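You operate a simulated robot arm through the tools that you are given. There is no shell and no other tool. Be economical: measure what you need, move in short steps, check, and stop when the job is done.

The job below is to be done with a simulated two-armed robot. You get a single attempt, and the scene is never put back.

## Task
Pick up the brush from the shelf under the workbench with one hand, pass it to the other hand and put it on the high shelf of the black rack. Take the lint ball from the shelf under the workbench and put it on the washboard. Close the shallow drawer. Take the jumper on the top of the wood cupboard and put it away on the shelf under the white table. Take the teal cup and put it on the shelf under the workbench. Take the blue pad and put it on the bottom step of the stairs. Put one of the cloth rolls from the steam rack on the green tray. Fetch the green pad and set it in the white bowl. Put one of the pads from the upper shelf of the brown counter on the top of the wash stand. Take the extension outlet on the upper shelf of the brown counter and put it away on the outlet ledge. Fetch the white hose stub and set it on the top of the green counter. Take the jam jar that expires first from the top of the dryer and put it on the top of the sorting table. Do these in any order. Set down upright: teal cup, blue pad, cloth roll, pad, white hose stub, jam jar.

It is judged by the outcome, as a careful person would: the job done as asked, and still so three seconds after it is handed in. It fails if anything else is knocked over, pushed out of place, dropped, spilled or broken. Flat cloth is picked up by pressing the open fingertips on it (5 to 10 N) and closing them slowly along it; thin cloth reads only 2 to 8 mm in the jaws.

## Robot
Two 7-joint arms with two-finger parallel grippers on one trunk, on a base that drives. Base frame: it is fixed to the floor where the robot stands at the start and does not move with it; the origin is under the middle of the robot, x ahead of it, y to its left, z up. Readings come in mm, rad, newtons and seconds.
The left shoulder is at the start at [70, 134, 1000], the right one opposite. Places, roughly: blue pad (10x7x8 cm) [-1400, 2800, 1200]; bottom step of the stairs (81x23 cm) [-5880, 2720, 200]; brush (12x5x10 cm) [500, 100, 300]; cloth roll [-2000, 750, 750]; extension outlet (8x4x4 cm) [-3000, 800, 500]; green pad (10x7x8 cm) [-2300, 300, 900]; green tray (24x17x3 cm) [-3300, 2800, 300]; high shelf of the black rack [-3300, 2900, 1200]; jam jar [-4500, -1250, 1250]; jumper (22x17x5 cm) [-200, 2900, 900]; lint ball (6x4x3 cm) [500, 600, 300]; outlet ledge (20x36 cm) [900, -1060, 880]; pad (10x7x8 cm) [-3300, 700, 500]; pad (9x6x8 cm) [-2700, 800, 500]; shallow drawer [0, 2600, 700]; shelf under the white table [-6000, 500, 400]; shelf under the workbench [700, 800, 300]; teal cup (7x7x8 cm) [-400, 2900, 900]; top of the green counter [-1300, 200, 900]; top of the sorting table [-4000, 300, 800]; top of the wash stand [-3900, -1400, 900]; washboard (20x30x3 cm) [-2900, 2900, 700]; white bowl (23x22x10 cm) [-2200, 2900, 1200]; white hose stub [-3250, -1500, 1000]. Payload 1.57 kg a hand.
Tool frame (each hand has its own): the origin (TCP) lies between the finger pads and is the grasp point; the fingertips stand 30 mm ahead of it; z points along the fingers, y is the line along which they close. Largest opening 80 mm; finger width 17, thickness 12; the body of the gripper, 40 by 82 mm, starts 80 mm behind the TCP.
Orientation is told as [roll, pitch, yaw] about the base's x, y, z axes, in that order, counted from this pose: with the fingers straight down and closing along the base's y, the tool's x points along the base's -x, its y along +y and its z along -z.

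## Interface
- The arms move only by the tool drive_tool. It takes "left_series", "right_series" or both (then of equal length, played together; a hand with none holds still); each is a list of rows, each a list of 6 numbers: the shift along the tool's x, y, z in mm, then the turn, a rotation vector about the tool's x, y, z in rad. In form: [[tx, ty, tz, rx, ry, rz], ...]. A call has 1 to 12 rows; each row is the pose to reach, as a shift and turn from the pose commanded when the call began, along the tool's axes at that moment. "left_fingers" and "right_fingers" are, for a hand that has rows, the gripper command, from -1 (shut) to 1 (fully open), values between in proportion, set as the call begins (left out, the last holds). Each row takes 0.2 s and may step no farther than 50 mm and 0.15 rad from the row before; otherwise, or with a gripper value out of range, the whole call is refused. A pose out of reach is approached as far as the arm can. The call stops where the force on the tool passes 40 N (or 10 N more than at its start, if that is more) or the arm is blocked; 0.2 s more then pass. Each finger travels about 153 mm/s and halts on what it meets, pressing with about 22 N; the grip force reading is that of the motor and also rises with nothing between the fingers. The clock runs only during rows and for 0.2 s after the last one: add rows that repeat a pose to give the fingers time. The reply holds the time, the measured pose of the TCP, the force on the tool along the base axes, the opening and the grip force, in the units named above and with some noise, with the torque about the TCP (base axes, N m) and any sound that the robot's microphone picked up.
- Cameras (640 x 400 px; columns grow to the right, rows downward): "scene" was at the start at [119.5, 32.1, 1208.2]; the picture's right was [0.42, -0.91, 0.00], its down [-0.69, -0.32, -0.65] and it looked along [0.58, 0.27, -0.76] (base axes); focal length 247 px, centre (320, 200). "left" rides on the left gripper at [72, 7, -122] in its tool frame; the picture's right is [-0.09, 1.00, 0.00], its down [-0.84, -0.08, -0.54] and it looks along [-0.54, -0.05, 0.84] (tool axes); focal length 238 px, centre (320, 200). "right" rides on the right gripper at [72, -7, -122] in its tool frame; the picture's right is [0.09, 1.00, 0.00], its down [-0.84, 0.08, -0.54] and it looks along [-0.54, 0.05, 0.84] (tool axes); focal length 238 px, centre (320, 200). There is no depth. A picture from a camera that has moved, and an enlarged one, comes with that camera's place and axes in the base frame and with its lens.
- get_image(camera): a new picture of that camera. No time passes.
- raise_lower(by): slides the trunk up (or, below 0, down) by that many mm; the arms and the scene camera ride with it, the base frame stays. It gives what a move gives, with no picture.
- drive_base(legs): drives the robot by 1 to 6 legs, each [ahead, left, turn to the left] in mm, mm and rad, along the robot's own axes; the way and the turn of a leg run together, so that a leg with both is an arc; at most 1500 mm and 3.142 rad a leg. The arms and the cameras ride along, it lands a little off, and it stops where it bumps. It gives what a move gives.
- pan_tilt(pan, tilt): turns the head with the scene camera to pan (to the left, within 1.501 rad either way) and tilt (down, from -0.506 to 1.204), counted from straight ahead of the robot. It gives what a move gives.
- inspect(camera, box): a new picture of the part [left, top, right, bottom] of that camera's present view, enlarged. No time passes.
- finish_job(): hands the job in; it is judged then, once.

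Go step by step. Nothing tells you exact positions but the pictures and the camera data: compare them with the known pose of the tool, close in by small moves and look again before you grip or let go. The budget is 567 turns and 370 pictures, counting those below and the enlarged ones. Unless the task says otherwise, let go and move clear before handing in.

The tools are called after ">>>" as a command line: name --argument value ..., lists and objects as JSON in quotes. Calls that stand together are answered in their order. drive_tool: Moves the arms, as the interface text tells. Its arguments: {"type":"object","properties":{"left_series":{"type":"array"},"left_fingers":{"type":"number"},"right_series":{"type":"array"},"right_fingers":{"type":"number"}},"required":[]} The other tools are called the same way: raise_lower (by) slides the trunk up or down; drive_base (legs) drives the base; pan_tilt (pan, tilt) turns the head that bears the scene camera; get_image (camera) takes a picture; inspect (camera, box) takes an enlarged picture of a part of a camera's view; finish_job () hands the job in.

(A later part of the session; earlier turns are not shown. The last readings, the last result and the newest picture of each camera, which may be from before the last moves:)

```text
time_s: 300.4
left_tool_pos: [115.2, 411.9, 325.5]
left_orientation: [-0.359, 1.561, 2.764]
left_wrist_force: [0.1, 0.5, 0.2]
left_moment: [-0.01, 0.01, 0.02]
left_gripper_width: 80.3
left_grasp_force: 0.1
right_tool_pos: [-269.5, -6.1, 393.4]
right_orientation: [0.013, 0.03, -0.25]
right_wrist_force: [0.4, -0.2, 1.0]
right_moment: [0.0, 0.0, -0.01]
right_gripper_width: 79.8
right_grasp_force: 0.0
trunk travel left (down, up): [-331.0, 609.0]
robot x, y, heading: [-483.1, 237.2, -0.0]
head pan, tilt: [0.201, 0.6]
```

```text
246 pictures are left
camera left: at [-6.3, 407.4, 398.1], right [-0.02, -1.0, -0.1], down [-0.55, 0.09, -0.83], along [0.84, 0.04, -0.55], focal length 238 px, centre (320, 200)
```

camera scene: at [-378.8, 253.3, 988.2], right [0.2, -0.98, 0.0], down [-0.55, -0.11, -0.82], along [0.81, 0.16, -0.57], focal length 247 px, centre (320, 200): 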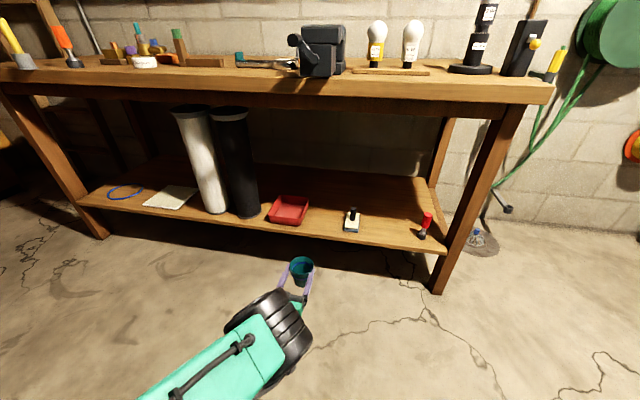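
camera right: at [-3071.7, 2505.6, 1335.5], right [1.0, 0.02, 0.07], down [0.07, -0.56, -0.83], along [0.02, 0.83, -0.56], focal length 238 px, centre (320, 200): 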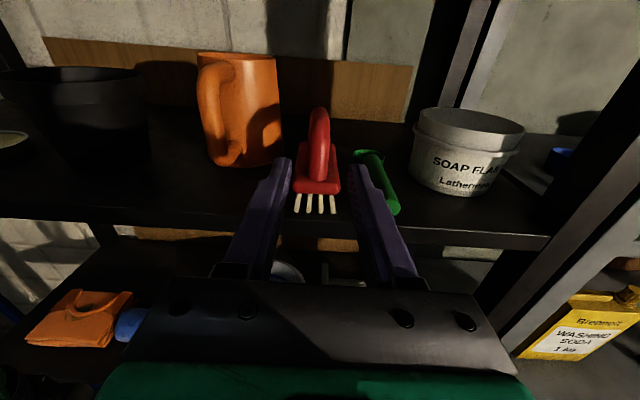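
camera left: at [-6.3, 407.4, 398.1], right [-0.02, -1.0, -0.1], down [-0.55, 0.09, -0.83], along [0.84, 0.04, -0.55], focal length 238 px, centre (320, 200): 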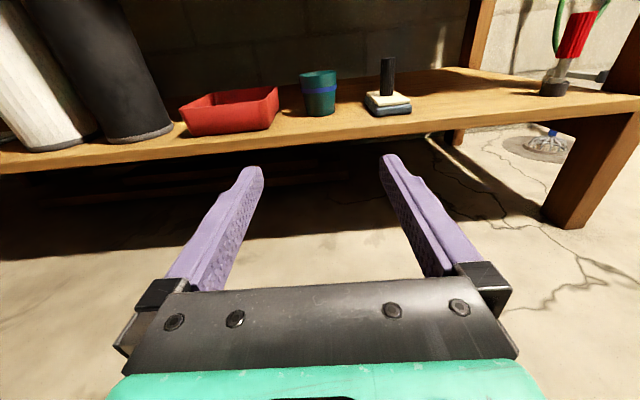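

The cup stands upright on the shelf. Next is the jumper: I return north, face the cupboard, raise the trunk, and lift the left hand out of the way.

>>> drive_base --legs '[[0, 1450, 0], [0, 0, 1.57]]'

>>> raise_lower --by 400

>>> raise_lower --by 200

>>> drive_tool --left_series '[[40, 0, -10, 0, 0, 0], [80, 0, -25, 0, 0, 0], [120, 0, -40, 0, 0, 0], [160, 0, -55, 0, 0, 0], [200, 0, -70, 0, 0, 0]]'

>>> pan_tilt --pan 0.0 --tilt 0.6

>>> get_image --camera "scene"

```text
time_s: 311.5
left_tool_pos: [-628.1, 2312.1, 325.6]
left_orientation: [-0.346, 1.563, -1.968]
left_wrist_force: [0.3, -0.1, 0.4]
left_moment: [0.03, -0.01, 0.03]
left_gripper_width: 79.8
left_grasp_force: 0.0
right_tool_pos: [-222.4, 1914.4, 393.4]
right_orientation: [0.013, 0.03, 1.288]
right_wrist_force: [0.3, 0.5, 0.5]
right_moment: [0.0, 0.01, 0.03]
right_gripper_width: 80.0
right_grasp_force: 0.1
trunk travel left (down, up): [-331.0, 609.0]
robot x, y, heading: [-469.9, 1711.0, 1.538]
head pan, tilt: [0.201, 0.6]
```

```text
time_s: 315.3
left_tool_pos: [-628.3, 2312.2, 726.4]
left_orientation: [-0.347, 1.561, -1.969]
left_wrist_force: [1.1, 0.6, -0.5]
left_moment: [-0.03, 0.01, 0.0]
left_gripper_width: 80.0
left_grasp_force: 0.1
right_tool_pos: [-222.5, 1913.4, 793.5]
right_orientation: [0.012, 0.03, 1.288]
right_wrist_force: [0.6, 0.4, -0.1]
right_moment: [0.03, 0.0, -0.02]
right_gripper_width: 80.1
right_grasp_force: 0.0
trunk travel left (down, up): [-731.0, 209.0]
robot x, y, heading: [-472.7, 1710.6, 1.538]
head pan, tilt: [0.201, 0.6]
```

```text
time_s: 317.5
left_tool_pos: [-628.6, 2310.9, 925.8]
left_orientation: [-0.354, 1.559, -1.974]
left_wrist_force: [0.5, -0.6, 0.4]
left_moment: [0.01, 0.03, 0.04]
left_gripper_width: 80.0
left_grasp_force: 0.1
right_tool_pos: [-221.2, 1914.9, 994.3]
right_orientation: [0.014, 0.03, 1.286]
right_wrist_force: [0.2, 0.1, 0.0]
right_moment: [0.01, 0.0, -0.02]
right_gripper_width: 80.0
right_grasp_force: 0.0
trunk travel left (down, up): [-931.0, 9.0]
robot x, y, heading: [-472.0, 1709.1, 1.537]
head pan, tilt: [0.201, 0.6]
```

```text
time_s: 318.7
left_tool_pos: [-688.8, 2255.9, 1117.5]
left_orientation: [-0.231, 1.561, -1.855]
left_wrist_force: [0.7, 0.6, 0.0]
left_moment: [0.0, -0.02, -0.05]
left_gripper_width: 79.9
left_grasp_force: 0.0
left hand out of reach, approached as far as the arm can: row 3, 4, 5
right_tool_pos: [-222.5, 1912.6, 993.3]
right_orientation: [0.012, 0.027, 1.287]
right_wrist_force: [0.3, 0.3, 0.2]
right_moment: [0.01, 0.0, 0.01]
right_gripper_width: 79.9
right_grasp_force: 0.1
trunk travel left (down, up): [-931.0, 9.0]
robot x, y, heading: [-469.6, 1711.5, 1.539]
head pan, tilt: [0.201, 0.6]
```

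```text
time_s: 319.4
left_tool_pos: [-689.6, 2257.0, 1116.2]
left_orientation: [-0.371, 1.559, -1.992]
left_wrist_force: [0.3, 0.5, 0.1]
left_moment: [-0.01, -0.02, 0.01]
left_gripper_width: 80.0
left_grasp_force: 0.1
right_tool_pos: [-223.3, 1913.5, 993.2]
right_orientation: [0.013, 0.03, 1.288]
right_wrist_force: [-0.5, -0.2, 0.6]
right_moment: [-0.02, -0.03, 0.03]
right_gripper_width: 80.0
right_grasp_force: 0.1
trunk travel left (down, up): [-931.0, 9.0]
robot x, y, heading: [-471.1, 1708.2, 1.538]
head pan, tilt: [0.0, 0.6]
```

```text
245 pictures are left
camera scene: at [-467.4, 1848.7, 1588.3], right [1.0, -0.03, 0.0], down [-0.02, -0.56, -0.83], along [0.03, 0.82, -0.56], focal length 247 px, centre (320, 200)
```

scene: 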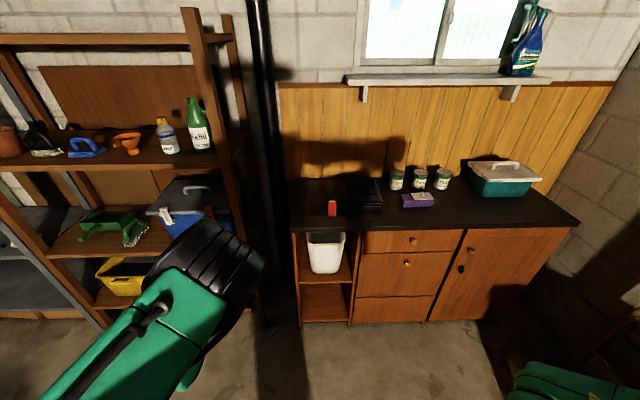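

The left hand would be near the pipe, so I'll fold it closer to the body, then face slightly left so that the right hand leads toward the jumper.

>>> drive_tool --left_series '[[-35, 10, -25, 0, 0, 0], [-70, 20, -50, 0, 0, 0], [-105, 35, -75, 0, 0, 0], [-130, 50, -100, 0, 0, 0], [-140, 60, -125, 0, 0, 0]]'

>>> drive_base --legs '[[0, -215, 0], [0, 0, 0.36]]'

>>> get_image --camera "scene"

```text
time_s: 320.6
left_tool_pos: [-663.7, 2138.8, 955.4]
left_orientation: [-0.53, 1.563, -2.152]
left_wrist_force: [0.4, -0.5, 0.0]
left_moment: [0.03, 0.03, 0.03]
left_gripper_width: 79.8
left_grasp_force: 0.0
left hand out of reach, approached as far as the arm can: row 1, 2, 3, 4, 5
right_tool_pos: [-222.3, 1914.9, 992.8]
right_orientation: [0.014, 0.03, 1.289]
right_wrist_force: [0.5, 0.1, 0.0]
right_moment: [0.01, 0.01, -0.01]
right_gripper_width: 79.8
right_grasp_force: 0.0
trunk travel left (down, up): [-931.0, 9.0]
robot x, y, heading: [-474.9, 1709.6, 1.536]
head pan, tilt: [0.0, 0.6]
```

```text
time_s: 323.4
left_tool_pos: [-593.8, 2036.7, 955.7]
left_orientation: [-0.405, 1.562, -1.666]
left_wrist_force: [0.1, -0.7, 0.0]
left_moment: [-0.03, 0.01, -0.04]
left_gripper_width: 80.1
left_grasp_force: 0.1
right_tool_pos: [-99.4, 1981.4, 993.1]
right_orientation: [0.012, 0.03, 1.65]
right_wrist_force: [-0.4, -0.6, -0.2]
right_moment: [-0.02, -0.03, -0.01]
right_gripper_width: 79.9
right_grasp_force: 0.0
trunk travel left (down, up): [-931.0, 9.0]
robot x, y, heading: [-261.8, 1702.8, 1.897]
head pan, tilt: [0.0, 0.6]
```

```text
244 pictures are left
camera scene: at [-306.0, 1834.5, 1588.2], right [0.95, 0.32, 0.0], down [0.18, -0.53, -0.83], along [-0.27, 0.78, -0.56], focal length 247 px, centre (320, 200)
```

scene: 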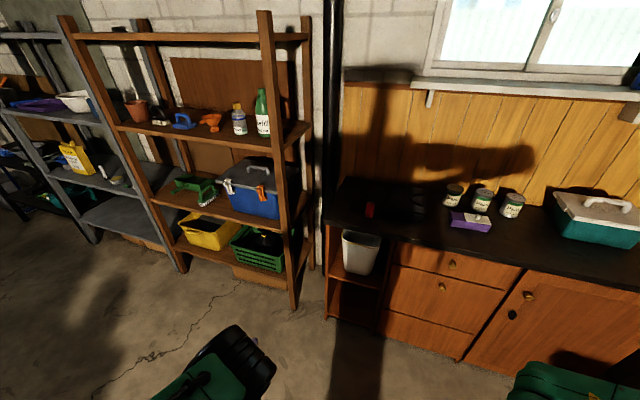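

>>> drive_tool --right_series '[[-40, 18, 0, 0, 0, 0], [-80, 37, 0, 0, 0, 0], [-120, 56, 0, 0, 0, 0], [-160, 75, 0, 0, 0, 0], [-200, 93, 0, 0, 0, 0], [-240, 112, 0, 0, 0, 0]]'

>>> inspect --camera "scene" --box '[310, 160, 520, 270]'

```text
time_s: 324.8
left_tool_pos: [-595.8, 2037.4, 954.4]
left_orientation: [-0.248, 1.562, -1.51]
left_wrist_force: [0.0, 0.1, -0.6]
left_moment: [0.03, -0.03, 0.02]
left_gripper_width: 80.2
left_grasp_force: 0.1
right_tool_pos: [-231.4, 2214.6, 987.6]
right_orientation: [0.011, 0.031, 1.651]
right_wrist_force: [-0.9, 0.0, 0.7]
right_moment: [-0.04, -0.01, 0.03]
right_gripper_width: 80.1
right_grasp_force: 0.1
trunk travel left (down, up): [-931.0, 9.0]
robot x, y, heading: [-260.9, 1705.1, 1.9]
head pan, tilt: [0.0, 0.6]
```

```text
3.05 times, centred on (415, 215) of scene
camera zoom: at [-308.5, 1836.2, 1588.0], right [0.95, 0.32, 0.0], down [0.18, -0.54, -0.82], along [-0.27, 0.78, -0.57], focal length 754 px, centre (30, 154)
```

zoom: 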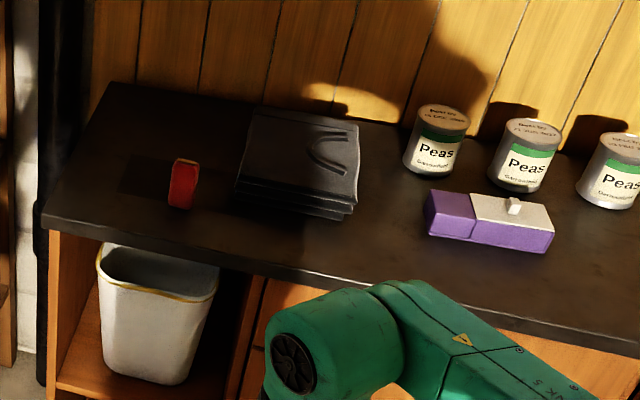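

The jumper's centre is at about [-226,2838], top z≈950. I drive so the right hand comes above it.

>>> drive_base --legs '[[0, -206, 0], [470, 0, 0]]'

>>> get_image --camera "right"

>>> get_image --camera "scene"

```text
time_s: 328.8
left_tool_pos: [-552.4, 2542.3, 955.7]
left_orientation: [-0.442, 1.562, -1.695]
left_wrist_force: [-0.1, -0.1, 0.5]
left_moment: [0.0, 0.01, 0.06]
left_gripper_width: 79.8
left_grasp_force: 0.2
right_tool_pos: [-192.6, 2721.3, 988.3]
right_orientation: [0.014, 0.028, 1.655]
right_wrist_force: [-0.3, 0.1, 0.0]
right_moment: [0.0, -0.03, 0.02]
right_gripper_width: 79.9
right_grasp_force: 0.0
trunk travel left (down, up): [-931.0, 9.0]
robot x, y, heading: [-221.2, 2218.4, 1.902]
head pan, tilt: [0.0, 0.6]
```

```text
242 pictures are left
camera right: at [-177.4, 2655.1, 1111.9], right [-0.98, -0.18, 0.02], down [-0.14, 0.84, 0.52], along [-0.11, 0.51, -0.85], focal length 238 px, centre (320, 200)
```

right: 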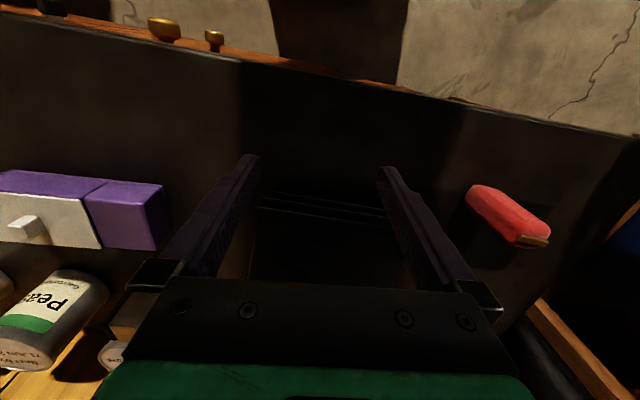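

```text
241 pictures are left
camera scene: at [-264.7, 2341.8, 1588.4], right [0.94, 0.33, 0.0], down [0.19, -0.53, -0.83], along [-0.27, 0.78, -0.56], focal length 247 px, centre (320, 200)
```

scene: 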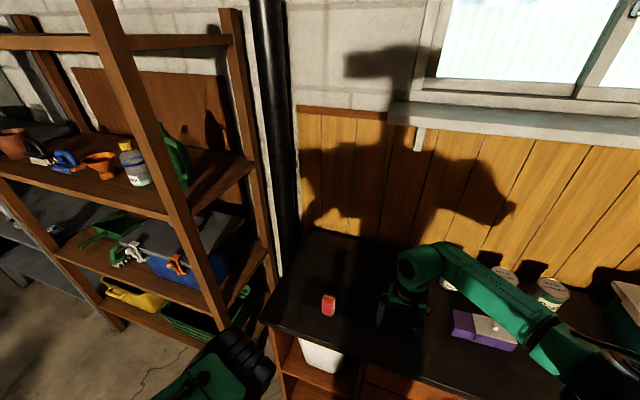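

The jumper spans x -305…-147 and y 2752…2965. I move forward 125 mm so the hand is over its middle.

>>> drive_base --legs '[[120, -8, 0]]'

>>> inspect --camera "right" --box '[160, 100, 480, 300]'

```text
time_s: 330.0
left_tool_pos: [-584.0, 2659.1, 956.7]
left_orientation: [-0.482, 1.564, -1.736]
left_wrist_force: [0.2, -1.4, -0.7]
left_moment: [0.02, 0.01, 0.01]
left_gripper_width: 80.0
left_grasp_force: 0.1
right_tool_pos: [-222.4, 2838.0, 989.0]
right_orientation: [0.014, 0.027, 1.655]
right_wrist_force: [-0.4, -0.4, 0.3]
right_moment: [0.02, -0.05, 0.0]
right_gripper_width: 79.9
right_grasp_force: 0.0
trunk travel left (down, up): [-931.0, 9.0]
robot x, y, heading: [-252.4, 2327.9, 1.902]
head pan, tilt: [0.0, 0.6]
```

```text
2.00 times, centred on (320, 200) of right
camera zoom: at [-208.2, 2770.4, 1112.4], right [-0.98, -0.17, 0.02], down [-0.14, 0.84, 0.52], along [-0.11, 0.51, -0.85], focal length 477 px, centre (320, 200)
```

zoom: 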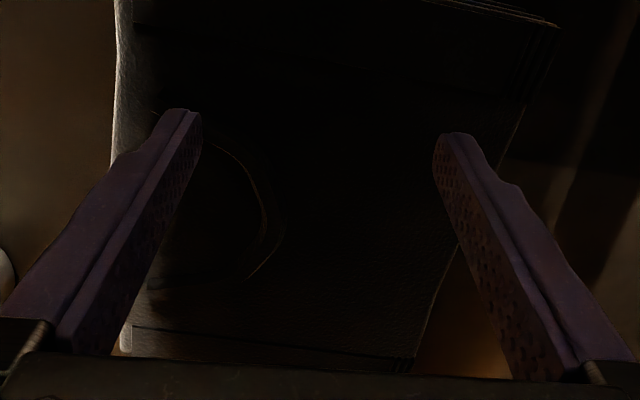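

The hand is over the jumper. I lower in small steps until it presses at 5–10 N.

>>> drive_tool --right_series '[[0, 0, 3, 0, 0, 0], [0, 0, 6, 0, 0, 0]]'

>>> drive_tool --right_series '[[0, 0, 3, 0, 0, 0], [0, 0, 6, 0, 0, 0]]'

>>> drive_tool --right_series '[[0, 0, 3, 0, 0, 0]]'

```text
time_s: 330.6
left_tool_pos: [-585.0, 2660.3, 956.1]
left_orientation: [-0.424, 1.562, -1.678]
left_wrist_force: [0.3, -0.7, 0.4]
left_moment: [0.01, 0.04, 0.02]
left_gripper_width: 80.1
left_grasp_force: 0.1
right_tool_pos: [-222.9, 2838.7, 982.5]
right_orientation: [0.014, 0.03, 1.654]
right_wrist_force: [0.0, 0.5, -0.2]
right_moment: [0.02, -0.01, 0.02]
right_gripper_width: 80.1
right_grasp_force: 0.0
trunk travel left (down, up): [-931.0, 9.0]
robot x, y, heading: [-255.0, 2328.7, 1.905]
head pan, tilt: [0.0, 0.6]
```

```text
time_s: 331.2
left_tool_pos: [-583.6, 2660.7, 955.9]
left_orientation: [-0.388, 1.562, -1.643]
left_wrist_force: [0.1, 0.7, 0.4]
left_moment: [0.0, 0.02, 0.01]
left_gripper_width: 80.2
left_grasp_force: 0.1
right_tool_pos: [-223.2, 2839.5, 976.4]
right_orientation: [0.015, 0.03, 1.655]
right_wrist_force: [-0.1, 0.2, 0.3]
right_moment: [0.03, -0.03, 0.0]
right_gripper_width: 80.1
right_grasp_force: 0.1
trunk travel left (down, up): [-931.0, 9.0]
robot x, y, heading: [-249.1, 2332.3, 1.906]
head pan, tilt: [0.0, 0.6]
```

```text
time_s: 331.6
left_tool_pos: [-585.2, 2660.7, 955.8]
left_orientation: [-0.387, 1.559, -1.642]
left_wrist_force: [-0.7, 0.4, 0.3]
left_moment: [-0.02, 0.01, -0.01]
left_gripper_width: 79.9
left_grasp_force: 0.0
right_tool_pos: [-222.6, 2839.8, 972.6]
right_orientation: [0.017, 0.029, 1.655]
right_wrist_force: [-0.8, 0.3, -0.1]
right_moment: [-0.01, 0.01, -0.01]
right_gripper_width: 79.9
right_grasp_force: 0.0
trunk travel left (down, up): [-931.0, 9.0]
robot x, y, heading: [-254.8, 2333.3, 1.908]
head pan, tilt: [0.0, 0.6]
```

>>> drive_tool --right_series '[[0, 0, 4, 0, 0, 0], [0, 0, 7, 0, 0, 0]]'

>>> drive_tool --right_series '[[0, 0, 3, 0, 0, 0], [0, 0, 5, 0, 0, 0]]'

```text
time_s: 332.2
left_tool_pos: [-585.6, 2661.7, 955.0]
left_orientation: [-0.383, 1.56, -1.641]
left_wrist_force: [0.9, -0.2, 0.6]
left_moment: [0.0, -0.04, 0.03]
left_gripper_width: 80.0
left_grasp_force: 0.0
right_tool_pos: [-221.8, 2840.0, 965.5]
right_orientation: [0.015, 0.031, 1.653]
right_wrist_force: [0.0, 0.0, -0.9]
right_moment: [-0.02, 0.0, 0.01]
right_gripper_width: 79.9
right_grasp_force: 0.0
trunk travel left (down, up): [-931.0, 9.0]
robot x, y, heading: [-250.4, 2330.0, 1.904]
head pan, tilt: [0.0, 0.6]
```

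```text
time_s: 332.8
left_tool_pos: [-585.3, 2661.0, 955.0]
left_orientation: [-0.381, 1.56, -1.635]
left_wrist_force: [0.6, 0.2, 0.5]
left_moment: [0.0, -0.02, 0.02]
left_gripper_width: 79.7
left_grasp_force: 0.1
right_tool_pos: [-222.1, 2839.2, 961.4]
right_orientation: [0.016, 0.03, 1.656]
right_wrist_force: [-0.8, 0.3, -0.9]
right_moment: [0.01, 0.02, 0.0]
right_gripper_width: 80.0
right_grasp_force: 0.0
trunk travel left (down, up): [-931.0, 9.0]
robot x, y, heading: [-246.6, 2330.5, 1.901]
head pan, tilt: [0.0, 0.6]
```

>>> drive_tool --right_series '[[0, 0, 3, 0, 0, 0], [0, 0, 6, 0, 0, 0]]'

>>> drive_tool --right_series '[[0, 0, 3, 0, 0, 0], [0, 0, 5, 0, 0, 0]]'

>>> inspect --camera "right" --box '[160, 100, 480, 300]'

```text
time_s: 333.4
left_tool_pos: [-584.5, 2658.9, 957.0]
left_orientation: [-0.445, 1.567, -1.698]
left_wrist_force: [0.0, 0.6, 0.6]
left_moment: [-0.04, -0.02, -0.03]
left_gripper_width: 79.9
left_grasp_force: 0.0
right_tool_pos: [-222.8, 2839.6, 960.6]
right_orientation: [0.017, 0.019, 1.653]
right_wrist_force: [4.2, 9.2, 38.9]
right_moment: [0.7, -1.83, 0.46]
right_gripper_width: 80.0
right_grasp_force: 0.0
trunk travel left (down, up): [-931.0, 9.0]
robot x, y, heading: [-252.4, 2329.8, 1.91]
head pan, tilt: [0.0, 0.6]
```

```text
time_s: 333.8
left_tool_pos: [-584.2, 2657.5, 957.3]
left_orientation: [-0.627, 1.565, -1.884]
left_wrist_force: [0.4, 0.5, 0.0]
left_moment: [0.01, -0.02, -0.01]
left_gripper_width: 80.0
left_grasp_force: 0.1
right_tool_pos: [-221.2, 2838.0, 960.4]
right_orientation: [0.021, 0.018, 1.651]
right_wrist_force: [2.3, -6.5, 19.5]
right_moment: [0.03, -0.95, -0.29]
right_gripper_width: 80.1
right_grasp_force: 0.2
trunk travel left (down, up): [-931.0, 9.0]
robot x, y, heading: [-252.1, 2328.5, 1.907]
head pan, tilt: [0.0, 0.6]
stopped in row 1 (right hand): the force on the tool passed its limit (the readings are from after the stop); the commanded pose is now the measured one
```

```text
2.00 times, centred on (320, 200) of right
camera zoom: at [-208.3, 2770.4, 1083.5], right [-0.98, -0.17, 0.02], down [-0.13, 0.84, 0.53], along [-0.11, 0.52, -0.85], focal length 477 px, centre (320, 200)
```

zoom: 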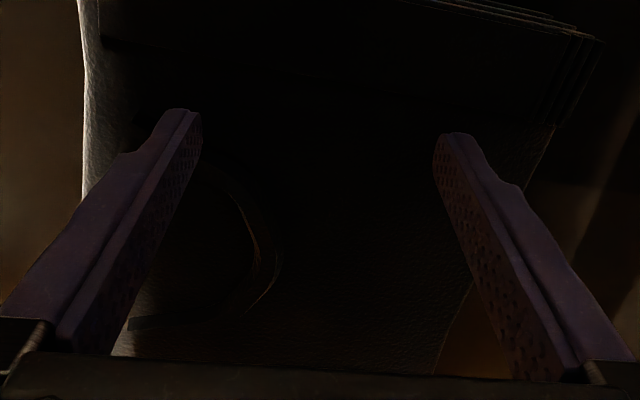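

It touches (about 20 N). I ease to 5–10 N, then close the fingers slowly.

>>> drive_tool --right_series '[[0, 0, -1, 0, 0, 0], [0, 0, -1, 0, 0, 0]]' --right_fingers 0.8

>>> drive_tool --right_series '[[0, 0, 0, 0, 0, 0]]' --right_fingers 0.55

```text
time_s: 334.4
left_tool_pos: [-583.7, 2658.2, 957.3]
left_orientation: [-0.607, 1.567, -1.861]
left_wrist_force: [-0.5, 0.0, 0.3]
left_moment: [0.01, 0.0, -0.01]
left_gripper_width: 79.9
left_grasp_force: 0.1
right_tool_pos: [-222.0, 2838.8, 961.1]
right_orientation: [0.017, 0.017, 1.652]
right_wrist_force: [5.9, -6.0, 19.5]
right_moment: [0.03, -1.05, -0.29]
right_gripper_width: 77.1
right_grasp_force: 2.7
trunk travel left (down, up): [-931.0, 9.0]
robot x, y, heading: [-251.6, 2329.3, 1.899]
head pan, tilt: [0.0, 0.6]
```

```text
time_s: 334.8
left_tool_pos: [-583.0, 2658.2, 956.9]
left_orientation: [-0.596, 1.564, -1.852]
left_wrist_force: [-0.3, -0.4, -0.5]
left_moment: [-0.03, -0.02, 0.0]
left_gripper_width: 79.7
left_grasp_force: 0.1
right_tool_pos: [-221.7, 2840.0, 960.8]
right_orientation: [0.019, 0.016, 1.653]
right_wrist_force: [6.9, -1.4, 19.3]
right_moment: [0.14, -0.96, -0.17]
right_gripper_width: 67.5
right_grasp_force: 3.2
trunk travel left (down, up): [-931.0, 9.0]
robot x, y, heading: [-250.1, 2329.6, 1.905]
head pan, tilt: [0.0, 0.6]
```

Only one finger presses. I lift a bit, open, tilt 0.05 rad to level against the cloth, and press again.

>>> drive_tool --right_series '[[0, 0, -6, 0, 0, 0], [0, 0, -6, 0.05, 0, 0]]' --right_fingers 1

>>> drive_tool --right_series '[[0, 0, 3, 0, 0, 0], [0, 0, 5, 0, 0, 0]]'

```text
time_s: 335.4
left_tool_pos: [-585.6, 2661.3, 954.8]
left_orientation: [-0.435, 1.562, -1.688]
left_wrist_force: [-0.2, 0.9, 0.0]
left_moment: [0.03, -0.01, -0.01]
left_gripper_width: 80.2
left_grasp_force: 0.1
right_tool_pos: [-222.7, 2842.2, 964.4]
right_orientation: [-0.034, 0.021, 1.653]
right_wrist_force: [0.6, -0.3, 0.6]
right_moment: [-0.01, 0.01, 0.02]
right_gripper_width: 80.2
right_grasp_force: 0.0
trunk travel left (down, up): [-931.0, 9.0]
robot x, y, heading: [-250.1, 2332.3, 1.908]
head pan, tilt: [0.0, 0.6]
```

```text
time_s: 335.9
left_tool_pos: [-584.6, 2661.0, 955.8]
left_orientation: [-0.396, 1.563, -1.653]
left_wrist_force: [0.2, -0.3, 0.1]
left_moment: [-0.05, -0.01, 0.01]
left_gripper_width: 80.1
left_grasp_force: 0.0
right_tool_pos: [-224.0, 2842.9, 960.8]
right_orientation: [-0.029, 0.019, 1.653]
right_wrist_force: [-0.7, 1.3, 11.9]
right_moment: [0.08, 0.51, -0.11]
right_gripper_width: 79.6
right_grasp_force: 0.1
trunk travel left (down, up): [-931.0, 9.0]
robot x, y, heading: [-248.6, 2329.1, 1.908]
head pan, tilt: [0.0, 0.6]
```

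Now the other finger presses. I halve the tilt and press a touch more.

>>> drive_tool --right_series '[[0, 0, 0, -0.02, 0, 0], [0, 0, 1, -0.022, 0, 0]]'

```text
time_s: 336.6
left_tool_pos: [-585.1, 2660.0, 957.0]
left_orientation: [-0.4, 1.562, -1.656]
left_wrist_force: [0.2, -1.3, -0.3]
left_moment: [0.03, -0.02, -0.02]
left_gripper_width: 79.8
left_grasp_force: 0.1
right_tool_pos: [-222.6, 2841.9, 960.5]
right_orientation: [-0.006, 0.018, 1.651]
right_wrist_force: [0.1, 6.9, 18.3]
right_moment: [0.25, 0.82, -0.19]
right_gripper_width: 79.5
right_grasp_force: 0.0
trunk travel left (down, up): [-931.0, 9.0]
robot x, y, heading: [-249.7, 2328.0, 1.912]
head pan, tilt: [0.0, 0.6]
```

>>> drive_tool --right_series '[[0, 0, -1, -0.007, 0, 0], [0, 0, -1, -0.013, 0, 0]]'

```text
time_s: 337.1
left_tool_pos: [-585.0, 2660.1, 955.0]
left_orientation: [-0.319, 1.562, -1.578]
left_wrist_force: [-0.3, -0.6, 0.3]
left_moment: [0.02, 0.02, 0.01]
left_gripper_width: 80.2
left_grasp_force: 0.0
right_tool_pos: [-221.8, 2842.1, 960.2]
right_orientation: [0.003, 0.018, 1.651]
right_wrist_force: [-1.0, 7.4, 19.1]
right_moment: [0.41, -0.63, 0.08]
right_gripper_width: 79.9
right_grasp_force: 0.0
trunk travel left (down, up): [-931.0, 9.0]
robot x, y, heading: [-251.4, 2332.3, 1.906]
head pan, tilt: [0.0, 0.6]
```

Nearly balanced. I fine-tune, ease off, and close slowly.

>>> drive_tool --right_series '[[0, 0, -0.5, 0.004, 0, 0], [0, 0, -0.7, 0.004, 0, 0]]' --right_fingers 0.85

>>> drive_tool --right_series '[[0, 0, 0, 0, 0, 0]]' --right_fingers 0.6

>>> drive_tool --right_series '[[0, 0, 0, 0, 0, 0]]' --right_fingers 0.3

```text
time_s: 337.8
left_tool_pos: [-584.6, 2660.9, 955.7]
left_orientation: [-0.363, 1.562, -1.616]
left_wrist_force: [-0.2, 0.3, 0.6]
left_moment: [0.03, 0.0, 0.01]
left_gripper_width: 80.0
left_grasp_force: 0.1
right_tool_pos: [-222.3, 2841.3, 960.6]
right_orientation: [-0.002, 0.02, 1.654]
right_wrist_force: [-1.1, 7.3, 14.7]
right_moment: [0.29, 0.36, -0.28]
right_gripper_width: 78.6
right_grasp_force: 2.5
trunk travel left (down, up): [-931.0, 9.0]
robot x, y, heading: [-253.0, 2333.4, 1.907]
head pan, tilt: [0.0, 0.6]
```

```text
time_s: 338.1
left_tool_pos: [-586.4, 2658.8, 954.7]
left_orientation: [-0.227, 1.56, -1.481]
left_wrist_force: [0.5, -0.2, -0.2]
left_moment: [-0.01, 0.02, 0.01]
left_gripper_width: 79.8
left_grasp_force: 0.1
right_tool_pos: [-225.1, 2841.1, 960.7]
right_orientation: [-0.002, 0.022, 1.655]
right_wrist_force: [-3.5, 1.7, 11.5]
right_moment: [0.09, 0.5, -0.04]
right_gripper_width: 67.9
right_grasp_force: 1.7
trunk travel left (down, up): [-931.0, 9.0]
robot x, y, heading: [-249.0, 2331.1, 1.901]
head pan, tilt: [0.0, 0.6]
```

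```text
time_s: 338.6
left_tool_pos: [-586.6, 2659.4, 955.8]
left_orientation: [-0.262, 1.561, -1.518]
left_wrist_force: [0.2, -0.2, 0.1]
left_moment: [0.01, -0.02, 0.0]
left_gripper_width: 80.0
left_grasp_force: 0.0
right_tool_pos: [-224.4, 2839.3, 961.0]
right_orientation: [0.0, 0.023, 1.653]
right_wrist_force: [-5.2, -1.8, 8.0]
right_moment: [-0.03, 0.41, 0.1]
right_gripper_width: 56.5
right_grasp_force: 2.6
trunk travel left (down, up): [-931.0, 9.0]
robot x, y, heading: [-250.8, 2331.0, 1.903]
head pan, tilt: [0.0, 0.6]
```

>>> drive_tool --right_series '[[0, 0, 0, 0, 0, 0]]' --right_fingers 0.0

>>> drive_tool --right_series '[[0, 0, 0, 0, 0, 0]]' --right_fingers -0.3

>>> drive_tool --right_series '[[0, 0, 0, 0, 0, 0]]' --right_fingers -0.6

>>> drive_tool --right_series '[[0, 0, 0, 0, 0, 0], [0, 0, 0, 0, 0, 0]]' --right_fingers -1

>>> get_image --camera "right"

```text
time_s: 338.9
left_tool_pos: [-584.9, 2660.1, 956.9]
left_orientation: [-0.334, 1.562, -1.591]
left_wrist_force: [1.0, -0.1, -0.1]
left_moment: [0.05, -0.02, 0.02]
left_gripper_width: 80.2
left_grasp_force: 0.0
right_tool_pos: [-221.0, 2841.1, 960.9]
right_orientation: [-0.003, 0.022, 1.653]
right_wrist_force: [-4.4, -2.1, 5.0]
right_moment: [-0.05, 0.26, 0.03]
right_gripper_width: 42.9
right_grasp_force: 1.1
trunk travel left (down, up): [-931.0, 9.0]
robot x, y, heading: [-249.9, 2332.1, 1.906]
head pan, tilt: [0.0, 0.6]
```

```text
time_s: 339.4
left_tool_pos: [-585.2, 2660.0, 955.2]
left_orientation: [-0.372, 1.561, -1.628]
left_wrist_force: [-0.2, 0.4, -0.2]
left_moment: [0.0, 0.01, 0.04]
left_gripper_width: 80.1
left_grasp_force: 0.1
right_tool_pos: [-221.4, 2842.3, 959.5]
right_orientation: [-0.001, 0.021, 1.654]
right_wrist_force: [-1.0, -1.6, 4.3]
right_moment: [-0.04, 0.11, 0.01]
right_gripper_width: 29.7
right_grasp_force: 0.4
trunk travel left (down, up): [-931.0, 9.0]
robot x, y, heading: [-252.1, 2331.6, 1.904]
head pan, tilt: [0.0, 0.6]
```

```text
time_s: 339.8
left_tool_pos: [-584.5, 2660.2, 955.3]
left_orientation: [-0.374, 1.562, -1.629]
left_wrist_force: [0.4, -0.5, 0.0]
left_moment: [0.05, 0.0, -0.01]
left_gripper_width: 79.8
left_grasp_force: 0.1
right_tool_pos: [-222.3, 2842.4, 959.8]
right_orientation: [0.0, 0.021, 1.653]
right_wrist_force: [-0.6, -1.1, 3.3]
right_moment: [-0.01, 0.09, 0.01]
right_gripper_width: 16.9
right_grasp_force: 0.6
trunk travel left (down, up): [-931.0, 9.0]
robot x, y, heading: [-248.1, 2331.1, 1.904]
head pan, tilt: [0.0, 0.6]
```

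```text
time_s: 340.4
left_tool_pos: [-586.0, 2658.7, 956.0]
left_orientation: [-0.398, 1.561, -1.651]
left_wrist_force: [0.4, -0.3, -0.3]
left_moment: [0.04, -0.01, 0.01]
left_gripper_width: 79.9
left_grasp_force: 0.1
right_tool_pos: [-222.7, 2841.6, 960.2]
right_orientation: [-0.002, 0.02, 1.655]
right_wrist_force: [0.5, -0.3, 2.7]
right_moment: [0.04, 0.02, -0.04]
right_gripper_width: 0.0
right_grasp_force: 21.5
trunk travel left (down, up): [-931.0, 9.0]
robot x, y, heading: [-248.5, 2330.2, 1.903]
head pan, tilt: [0.0, 0.6]
```

```text
238 pictures are left
camera right: at [-210.2, 2773.6, 1083.2], right [-0.98, -0.17, 0.0], down [-0.15, 0.84, 0.52], along [-0.09, 0.52, -0.85], focal length 238 px, centre (320, 200)
```

right: 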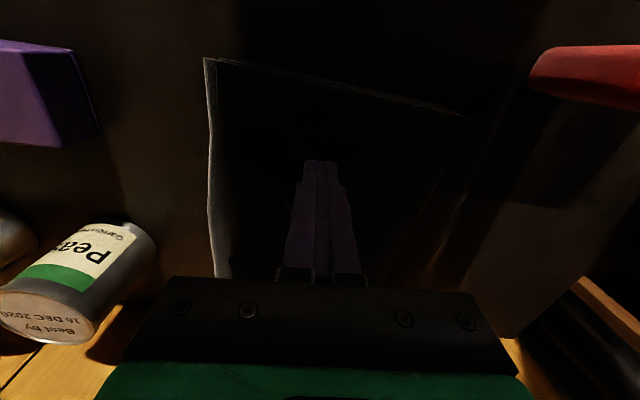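

The fingers slid shut without cloth: the pressing force faded as they closed. I'll reopen partway, press again and hold 6–9 N while closing in finer steps.

>>> drive_tool --right_series '[[0, 0, -8, 0, 0, 0], [0, 0, -8, 0, 0, 0], [0, 0, -8, 0, 0, 0]]' --right_fingers 0.4

>>> drive_tool --right_series '[[0, 0, 5, 0, 0, 0], [0, 0, 8, 0, 0, 0]]'

```text
time_s: 341.1
left_tool_pos: [-585.5, 2660.8, 955.1]
left_orientation: [-0.384, 1.56, -1.641]
left_wrist_force: [-0.1, -0.7, -0.6]
left_moment: [0.03, -0.02, 0.01]
left_gripper_width: 79.9
left_grasp_force: 0.0
right_tool_pos: [-222.7, 2842.4, 967.0]
right_orientation: [-0.002, 0.02, 1.654]
right_wrist_force: [0.1, 0.3, -0.5]
right_moment: [-0.02, -0.03, -0.02]
right_gripper_width: 55.8
right_grasp_force: 0.1
trunk travel left (down, up): [-931.0, 9.0]
robot x, y, heading: [-252.2, 2331.4, 1.908]
head pan, tilt: [0.0, 0.6]
```

```text
time_s: 341.8
left_tool_pos: [-584.9, 2661.3, 956.3]
left_orientation: [-0.387, 1.559, -1.641]
left_wrist_force: [-1.0, 0.3, 0.0]
left_moment: [0.0, 0.01, 0.02]
left_gripper_width: 80.1
left_grasp_force: 0.0
right_tool_pos: [-222.4, 2842.1, 959.6]
right_orientation: [-0.003, 0.024, 1.653]
right_wrist_force: [-0.1, 0.8, -0.1]
right_moment: [-0.01, 0.01, 0.02]
right_gripper_width: 56.2
right_grasp_force: 0.0
trunk travel left (down, up): [-931.0, 9.0]
robot x, y, heading: [-252.0, 2329.1, 1.9]
head pan, tilt: [0.0, 0.6]
```

>>> drive_tool --right_series '[[0, 0, 2, 0, 0, 0]]'

>>> drive_tool --right_series '[[0, 0, 2, 0, 0, 0]]'

```text
time_s: 342.1
left_tool_pos: [-584.3, 2659.3, 955.9]
left_orientation: [-0.433, 1.562, -1.689]
left_wrist_force: [-0.7, 1.2, -0.2]
left_moment: [0.0, 0.01, 0.01]
left_gripper_width: 80.0
left_grasp_force: 0.0
right_tool_pos: [-222.3, 2842.2, 959.7]
right_orientation: [0.001, 0.017, 1.652]
right_wrist_force: [1.8, 1.7, 11.3]
right_moment: [0.13, -0.15, 0.15]
right_gripper_width: 55.4
right_grasp_force: 0.2
trunk travel left (down, up): [-931.0, 9.0]
robot x, y, heading: [-246.5, 2330.3, 1.908]
head pan, tilt: [0.0, 0.6]
```

```text
time_s: 342.6
left_tool_pos: [-585.3, 2658.6, 956.9]
left_orientation: [-0.507, 1.564, -1.765]
left_wrist_force: [0.1, 0.3, 0.7]
left_moment: [0.0, -0.03, 0.02]
left_gripper_width: 79.7
left_grasp_force: 0.1
right_tool_pos: [-223.0, 2843.1, 960.9]
right_orientation: [0.002, 0.013, 1.652]
right_wrist_force: [5.2, 6.1, 34.7]
right_moment: [0.45, -0.69, 0.37]
right_gripper_width: 55.6
right_grasp_force: 0.0
trunk travel left (down, up): [-931.0, 9.0]
robot x, y, heading: [-249.9, 2333.6, 1.906]
head pan, tilt: [0.0, 0.6]
```

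>>> drive_tool --right_series '[[0, 0, -2.1, 0, 0, 0]]' --right_fingers 0.35

>>> drive_tool --right_series '[[0, 0, 0, 0, 0, 0]]' --right_fingers 0.25

>>> drive_tool --right_series '[[0, 0, 0, 0, 0, 0]]' --right_fingers 0.15

```text
time_s: 342.9
left_tool_pos: [-584.6, 2660.2, 955.8]
left_orientation: [-0.461, 1.563, -1.718]
left_wrist_force: [0.1, -0.1, 0.1]
left_moment: [-0.01, 0.0, 0.0]
left_gripper_width: 80.0
left_grasp_force: 0.0
right_tool_pos: [-222.9, 2842.1, 959.9]
right_orientation: [0.003, 0.016, 1.65]
right_wrist_force: [3.1, 10.8, 29.0]
right_moment: [0.57, -0.31, -0.11]
right_gripper_width: 55.7
right_grasp_force: 0.7
trunk travel left (down, up): [-931.0, 9.0]
robot x, y, heading: [-253.2, 2332.2, 1.904]
head pan, tilt: [0.0, 0.6]
```

```text
time_s: 343.4
left_tool_pos: [-584.2, 2659.9, 956.6]
left_orientation: [-0.455, 1.564, -1.711]
left_wrist_force: [0.1, -0.2, 0.1]
left_moment: [-0.01, 0.02, 0.01]
left_gripper_width: 79.8
left_grasp_force: 0.1
right_tool_pos: [-223.0, 2841.4, 960.0]
right_orientation: [0.002, 0.016, 1.652]
right_wrist_force: [2.2, 10.2, 30.0]
right_moment: [0.56, -0.24, -0.2]
right_gripper_width: 55.6
right_grasp_force: 2.8
trunk travel left (down, up): [-931.0, 9.0]
robot x, y, heading: [-251.8, 2328.6, 1.907]
head pan, tilt: [0.0, 0.6]
```

```text
time_s: 343.8
left_tool_pos: [-585.2, 2659.1, 956.2]
left_orientation: [-0.457, 1.564, -1.712]
left_wrist_force: [-0.5, 0.3, -0.2]
left_moment: [0.01, 0.02, 0.03]
left_gripper_width: 80.0
left_grasp_force: 0.0
right_tool_pos: [-222.7, 2842.1, 960.0]
right_orientation: [0.0, 0.014, 1.654]
right_wrist_force: [2.6, 10.0, 30.0]
right_moment: [0.54, -0.22, -0.12]
right_gripper_width: 55.2
right_grasp_force: 5.5
trunk travel left (down, up): [-931.0, 9.0]
robot x, y, heading: [-251.7, 2327.9, 1.906]
head pan, tilt: [0.0, 0.6]
```

At 30 N the fingers stick. I ease the force down gradually while they keep trying to close, to see whether cloth bunches.

>>> drive_tool --right_series '[[0, 0, -1, 0, 0, 0]]' --right_fingers 0.1

>>> drive_tool --right_series '[[0, 0, -0.8, 0, 0, 0]]' --right_fingers 0.0

>>> drive_tool --right_series '[[0, 0, 0, 0, 0, 0]]' --right_fingers -0.3

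>>> get_image --camera "right"

```text
time_s: 344.1
left_tool_pos: [-585.5, 2658.7, 954.8]
left_orientation: [-0.41, 1.562, -1.663]
left_wrist_force: [0.2, -0.4, -0.9]
left_moment: [-0.01, -0.01, 0.02]
left_gripper_width: 79.9
left_grasp_force: 0.1
right_tool_pos: [-221.8, 2840.6, 959.9]
right_orientation: [0.0, 0.019, 1.652]
right_wrist_force: [1.3, 8.8, 21.0]
right_moment: [0.39, -0.08, 0.0]
right_gripper_width: 52.0
right_grasp_force: 4.3
trunk travel left (down, up): [-931.0, 9.0]
robot x, y, heading: [-252.7, 2333.4, 1.905]
head pan, tilt: [0.0, 0.6]
```

```text
time_s: 344.6
left_tool_pos: [-587.0, 2660.0, 955.3]
left_orientation: [-0.293, 1.563, -1.549]
left_wrist_force: [-0.3, -0.2, 1.4]
left_moment: [0.02, 0.03, 0.0]
left_gripper_width: 80.2
left_grasp_force: 0.1
right_tool_pos: [-224.4, 2840.4, 960.0]
right_orientation: [-0.001, 0.023, 1.652]
right_wrist_force: [-3.3, 2.2, 12.0]
right_moment: [0.13, 0.23, -0.06]
right_gripper_width: 45.3
right_grasp_force: 2.6
trunk travel left (down, up): [-931.0, 9.0]
robot x, y, heading: [-248.8, 2328.0, 1.907]
head pan, tilt: [0.0, 0.6]
```

```text
time_s: 344.9
left_tool_pos: [-586.7, 2658.3, 955.9]
left_orientation: [-0.273, 1.563, -1.528]
left_wrist_force: [0.0, 0.4, 0.2]
left_moment: [0.01, 0.01, 0.03]
left_gripper_width: 80.0
left_grasp_force: 0.1
right_tool_pos: [-223.1, 2839.3, 960.1]
right_orientation: [-0.004, 0.022, 1.654]
right_wrist_force: [-3.9, -2.1, 3.4]
right_moment: [-0.03, 0.21, 0.07]
right_gripper_width: 31.3
right_grasp_force: 1.7
trunk travel left (down, up): [-931.0, 9.0]
robot x, y, heading: [-250.9, 2333.9, 1.905]
head pan, tilt: [0.0, 0.6]
```

```text
237 pictures are left
camera right: at [-211.7, 2771.6, 1083.4], right [-0.98, -0.17, 0.0], down [-0.15, 0.84, 0.52], along [-0.09, 0.51, -0.85], focal length 238 px, centre (320, 200)
```

right: 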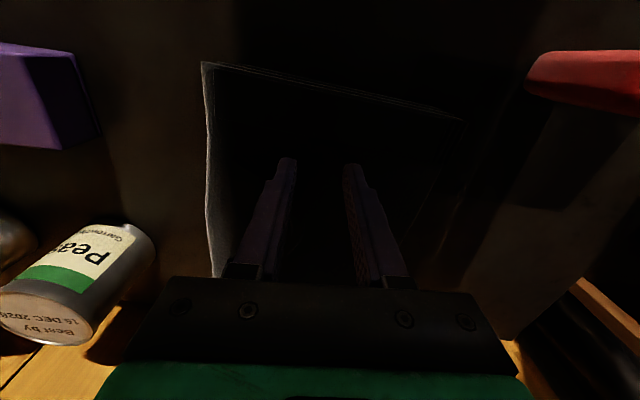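

Still sliding. I continue from here with finer closing steps while keeping the press near 8 N.

>>> drive_tool --right_series '[[0, 0, 1.0, 0, 0, 0]]' --right_fingers -0.33

>>> drive_tool --right_series '[[0, 0, 0.4, 0, 0, 0]]' --right_fingers -0.4

>>> drive_tool --right_series '[[0, 0, 0.4, 0, 0, 0]]' --right_fingers -0.47

```text
time_s: 345.4
left_tool_pos: [-585.3, 2659.3, 956.1]
left_orientation: [-0.301, 1.562, -1.557]
left_wrist_force: [-0.4, -0.4, -0.4]
left_moment: [0.02, 0.0, 0.0]
left_gripper_width: 80.2
left_grasp_force: 0.0
right_tool_pos: [-223.2, 2840.3, 960.2]
right_orientation: [-0.002, 0.021, 1.651]
right_wrist_force: [-3.0, -3.1, 7.8]
right_moment: [-0.06, 0.23, 0.12]
right_gripper_width: 29.6
right_grasp_force: 0.9
trunk travel left (down, up): [-931.0, 9.0]
robot x, y, heading: [-250.4, 2328.7, 1.903]
head pan, tilt: [0.0, 0.6]
```

```text
time_s: 345.8
left_tool_pos: [-586.6, 2659.2, 956.2]
left_orientation: [-0.32, 1.565, -1.577]
left_wrist_force: [0.6, 0.8, 0.1]
left_moment: [0.0, -0.02, -0.03]
left_gripper_width: 80.0
left_grasp_force: 0.0
right_tool_pos: [-223.3, 2840.4, 959.5]
right_orientation: [-0.002, 0.02, 1.653]
right_wrist_force: [-2.8, -3.2, 7.3]
right_moment: [-0.06, 0.23, 0.07]
right_gripper_width: 26.9
right_grasp_force: 1.6
trunk travel left (down, up): [-931.0, 9.0]
robot x, y, heading: [-253.6, 2331.7, 1.912]
head pan, tilt: [0.0, 0.6]
```

```text
time_s: 346.1
left_tool_pos: [-585.9, 2659.4, 956.5]
left_orientation: [-0.296, 1.564, -1.551]
left_wrist_force: [-0.3, -0.1, 0.2]
left_moment: [-0.01, 0.0, 0.01]
left_gripper_width: 79.9
left_grasp_force: 0.1
right_tool_pos: [-223.8, 2840.3, 959.9]
right_orientation: [-0.003, 0.02, 1.653]
right_wrist_force: [-3.7, -3.2, 9.1]
right_moment: [-0.07, 0.26, 0.02]
right_gripper_width: 24.4
right_grasp_force: 2.0
trunk travel left (down, up): [-931.0, 9.0]
robot x, y, heading: [-252.2, 2327.6, 1.9]
head pan, tilt: [0.0, 0.6]
```

Force is steady at 7–9 N. I keep closing in small steps.

>>> drive_tool --right_series '[[0, 0, 0.2, 0, 0, 0]]' --right_fingers -0.55

>>> drive_tool --right_series '[[0, 0, 0.2, 0, 0, 0]]' --right_fingers -0.63

>>> drive_tool --right_series '[[0, 0, 0.2, 0, 0, 0]]' --right_fingers -0.71

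>>> drive_tool --right_series '[[0, 0, 0.2, 0, 0, 0]]' --right_fingers -0.8

>>> drive_tool --right_series '[[0, 0, 0.2, 0, 0, 0]]' --right_fingers -0.9

>>> drive_tool --right_series '[[0, 0, 0, 0, 0, 0]]' --right_fingers -1

```text
time_s: 346.6
left_tool_pos: [-586.9, 2658.5, 956.2]
left_orientation: [-0.263, 1.564, -1.517]
left_wrist_force: [0.2, 0.1, 0.4]
left_moment: [-0.01, -0.01, -0.04]
left_gripper_width: 79.9
left_grasp_force: 0.1
right_tool_pos: [-224.4, 2840.7, 960.9]
right_orientation: [0.0, 0.018, 1.654]
right_wrist_force: [-3.0, -2.8, 11.6]
right_moment: [0.01, 0.21, 0.08]
right_gripper_width: 21.7
right_grasp_force: 2.0
trunk travel left (down, up): [-931.0, 9.0]
robot x, y, heading: [-250.4, 2332.7, 1.907]
head pan, tilt: [0.0, 0.6]
```

```text
time_s: 346.9
left_tool_pos: [-586.2, 2658.7, 955.9]
left_orientation: [-0.248, 1.564, -1.503]
left_wrist_force: [-0.4, -0.1, 0.1]
left_moment: [-0.02, -0.01, 0.04]
left_gripper_width: 80.3
left_grasp_force: 0.1
right_tool_pos: [-223.6, 2841.6, 959.1]
right_orientation: [-0.004, 0.019, 1.652]
right_wrist_force: [-4.5, -1.6, 16.0]
right_moment: [0.08, 0.2, 0.1]
right_gripper_width: 21.5
right_grasp_force: 3.8
trunk travel left (down, up): [-931.0, 9.0]
robot x, y, heading: [-250.3, 2327.3, 1.909]
head pan, tilt: [0.0, 0.6]
```

```text
time_s: 347.4
left_tool_pos: [-586.4, 2659.4, 955.3]
left_orientation: [-0.279, 1.565, -1.535]
left_wrist_force: [-0.4, -0.5, -0.3]
left_moment: [0.04, 0.0, 0.0]
left_gripper_width: 79.9
left_grasp_force: 0.0
right_tool_pos: [-223.7, 2840.3, 960.6]
right_orientation: [-0.001, 0.015, 1.653]
right_wrist_force: [-4.0, 2.0, 19.9]
right_moment: [0.17, 0.19, 0.07]
right_gripper_width: 21.3
right_grasp_force: 5.5
trunk travel left (down, up): [-931.0, 9.0]
robot x, y, heading: [-250.6, 2328.8, 1.906]
head pan, tilt: [0.0, 0.6]
```

```text
time_s: 347.8
left_tool_pos: [-585.9, 2658.3, 955.6]
left_orientation: [-0.26, 1.563, -1.515]
left_wrist_force: [-0.8, 1.1, 0.4]
left_moment: [0.01, 0.01, 0.04]
left_gripper_width: 80.1
left_grasp_force: 0.1
right_tool_pos: [-224.4, 2841.4, 959.0]
right_orientation: [-0.001, 0.017, 1.654]
right_wrist_force: [-4.7, 2.2, 22.2]
right_moment: [0.25, 0.23, 0.05]
right_gripper_width: 19.1
right_grasp_force: 6.1
trunk travel left (down, up): [-931.0, 9.0]
robot x, y, heading: [-249.7, 2331.7, 1.907]
head pan, tilt: [0.0, 0.6]
```

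```text
time_s: 348.1
left_tool_pos: [-585.7, 2658.4, 955.3]
left_orientation: [-0.234, 1.564, -1.49]
left_wrist_force: [-0.5, -0.3, 0.2]
left_moment: [-0.01, -0.03, 0.01]
left_gripper_width: 79.9
left_grasp_force: 0.0
right_tool_pos: [-223.6, 2840.3, 960.3]
right_orientation: [-0.001, 0.018, 1.652]
right_wrist_force: [-4.2, 5.3, 25.9]
right_moment: [0.35, 0.21, 0.11]
right_gripper_width: 15.9
right_grasp_force: 6.3
trunk travel left (down, up): [-931.0, 9.0]
robot x, y, heading: [-246.9, 2330.0, 1.903]
head pan, tilt: [0.0, 0.6]
```

```text
time_s: 348.6
left_tool_pos: [-585.9, 2657.5, 955.9]
left_orientation: [-0.299, 1.564, -1.553]
left_wrist_force: [-0.1, 0.0, -0.7]
left_moment: [0.01, 0.04, 0.03]
left_gripper_width: 79.9
left_grasp_force: 0.1
right_tool_pos: [-223.4, 2839.5, 960.0]
right_orientation: [0.001, 0.017, 1.652]
right_wrist_force: [-1.7, 1.1, 28.2]
right_moment: [0.3, 0.1, 0.05]
right_gripper_width: 0.0
right_grasp_force: 20.8
trunk travel left (down, up): [-931.0, 9.0]
robot x, y, heading: [-250.6, 2330.5, 1.906]
head pan, tilt: [0.0, 0.6]
```

The fingers slide shut on the jumper as if it were a stiff folded pack, so pinching the top doesn't hold. New plan: hook behind it with the right hand, draw it until its front overhangs the slab edge, then grip its 5 cm thickness with the level left hand. First I raise the hand and look at the gap behind it.

>>> drive_tool --right_series '[[0, 0, -30, 0, 0, 0], [0, 0, -70, 0, 0, 0]]' --right_fingers -1

>>> get_image --camera "right"

>>> inspect --camera "scene" --box '[300, 190, 520, 330]'

```text
time_s: 349.1
left_tool_pos: [-585.1, 2659.1, 954.9]
left_orientation: [-0.368, 1.561, -1.626]
left_wrist_force: [1.1, 0.6, 0.3]
left_moment: [0.0, -0.02, 0.03]
left_gripper_width: 80.1
left_grasp_force: 0.1
right_tool_pos: [-223.0, 2841.7, 1027.1]
right_orientation: [-0.003, 0.023, 1.652]
right_wrist_force: [-0.2, 0.0, -0.1]
right_moment: [0.0, -0.05, 0.01]
right_gripper_width: 0.0
right_grasp_force: 21.2
trunk travel left (down, up): [-931.0, 9.0]
robot x, y, heading: [-253.4, 2329.5, 1.905]
head pan, tilt: [0.0, 0.6]
```

```text
236 pictures are left
camera right: at [-212.5, 2773.5, 1150.7], right [-0.98, -0.17, 0.0], down [-0.15, 0.84, 0.52], along [-0.09, 0.52, -0.85], focal length 238 px, centre (320, 200)
```

right: 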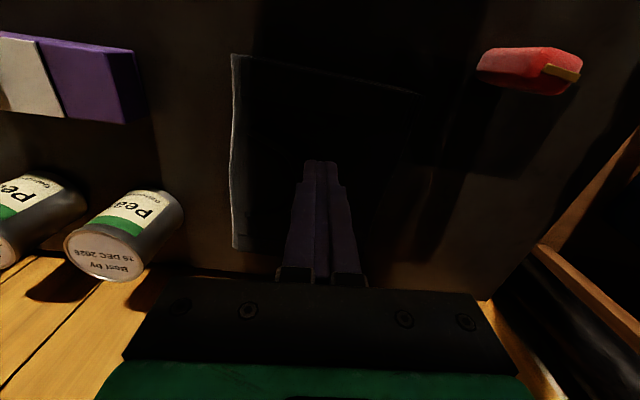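

```text
2.86 times, centred on (410, 260) of scene
camera zoom: at [-297.5, 2458.0, 1588.2], right [0.94, 0.33, 0.0], down [0.19, -0.53, -0.83], along [-0.27, 0.78, -0.56], focal length 706 px, centre (63, 29)
```

zoom: 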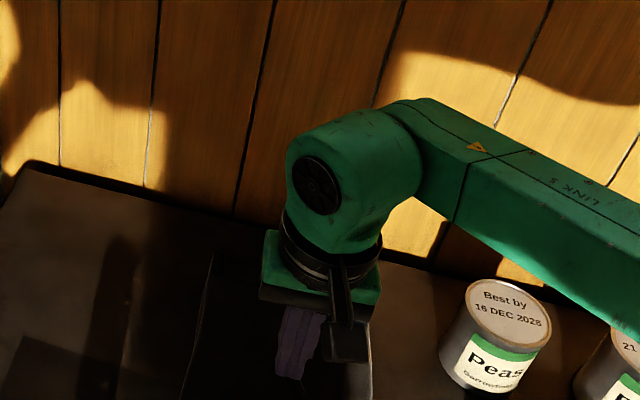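

The gap behind is about 80 mm but at the edge of reach. First I'll test simply dragging the jumper by pressing on top near its back with closed fingers.

>>> drive_tool --right_series '[[-40, 0, 0, 0, 0, 0], [-80, 0, 0, 0, 0, 0], [-80, 0, 30, 0, 0, 0], [-80, 0, 60, 0, 0, 0]]'

>>> drive_tool --right_series '[[0, 0, 4, 0, 0, 0], [0, 0, 8, 0, 0, 0], [0, 0, 10, 0, 0, 0]]'

```text
time_s: 350.1
left_tool_pos: [-584.5, 2662.6, 955.9]
left_orientation: [-0.381, 1.559, -1.636]
left_wrist_force: [0.8, -0.2, -0.2]
left_moment: [-0.02, -0.02, -0.01]
left_gripper_width: 80.0
left_grasp_force: 0.0
right_tool_pos: [-228.2, 2924.2, 964.5]
right_orientation: [0.0, 0.02, 1.653]
right_wrist_force: [-0.1, 0.2, -0.3]
right_moment: [-0.07, 0.03, 0.02]
right_gripper_width: 0.2
right_grasp_force: 21.2
trunk travel left (down, up): [-931.0, 9.0]
robot x, y, heading: [-253.3, 2327.7, 1.907]
head pan, tilt: [0.0, 0.6]
```

```text
time_s: 350.9
left_tool_pos: [-584.9, 2659.6, 957.1]
left_orientation: [-0.51, 1.564, -1.769]
left_wrist_force: [-0.3, -0.1, -0.1]
left_moment: [-0.01, -0.03, 0.03]
left_gripper_width: 79.7
left_grasp_force: 0.2
right_tool_pos: [-227.9, 2921.7, 959.6]
right_orientation: [0.002, 0.012, 1.651]
right_wrist_force: [3.9, 11.0, 28.1]
right_moment: [0.55, -0.1, 0.17]
right_gripper_width: 0.1
right_grasp_force: 21.3
trunk travel left (down, up): [-931.0, 9.0]
robot x, y, heading: [-253.6, 2330.8, 1.905]
head pan, tilt: [0.0, 0.6]
```

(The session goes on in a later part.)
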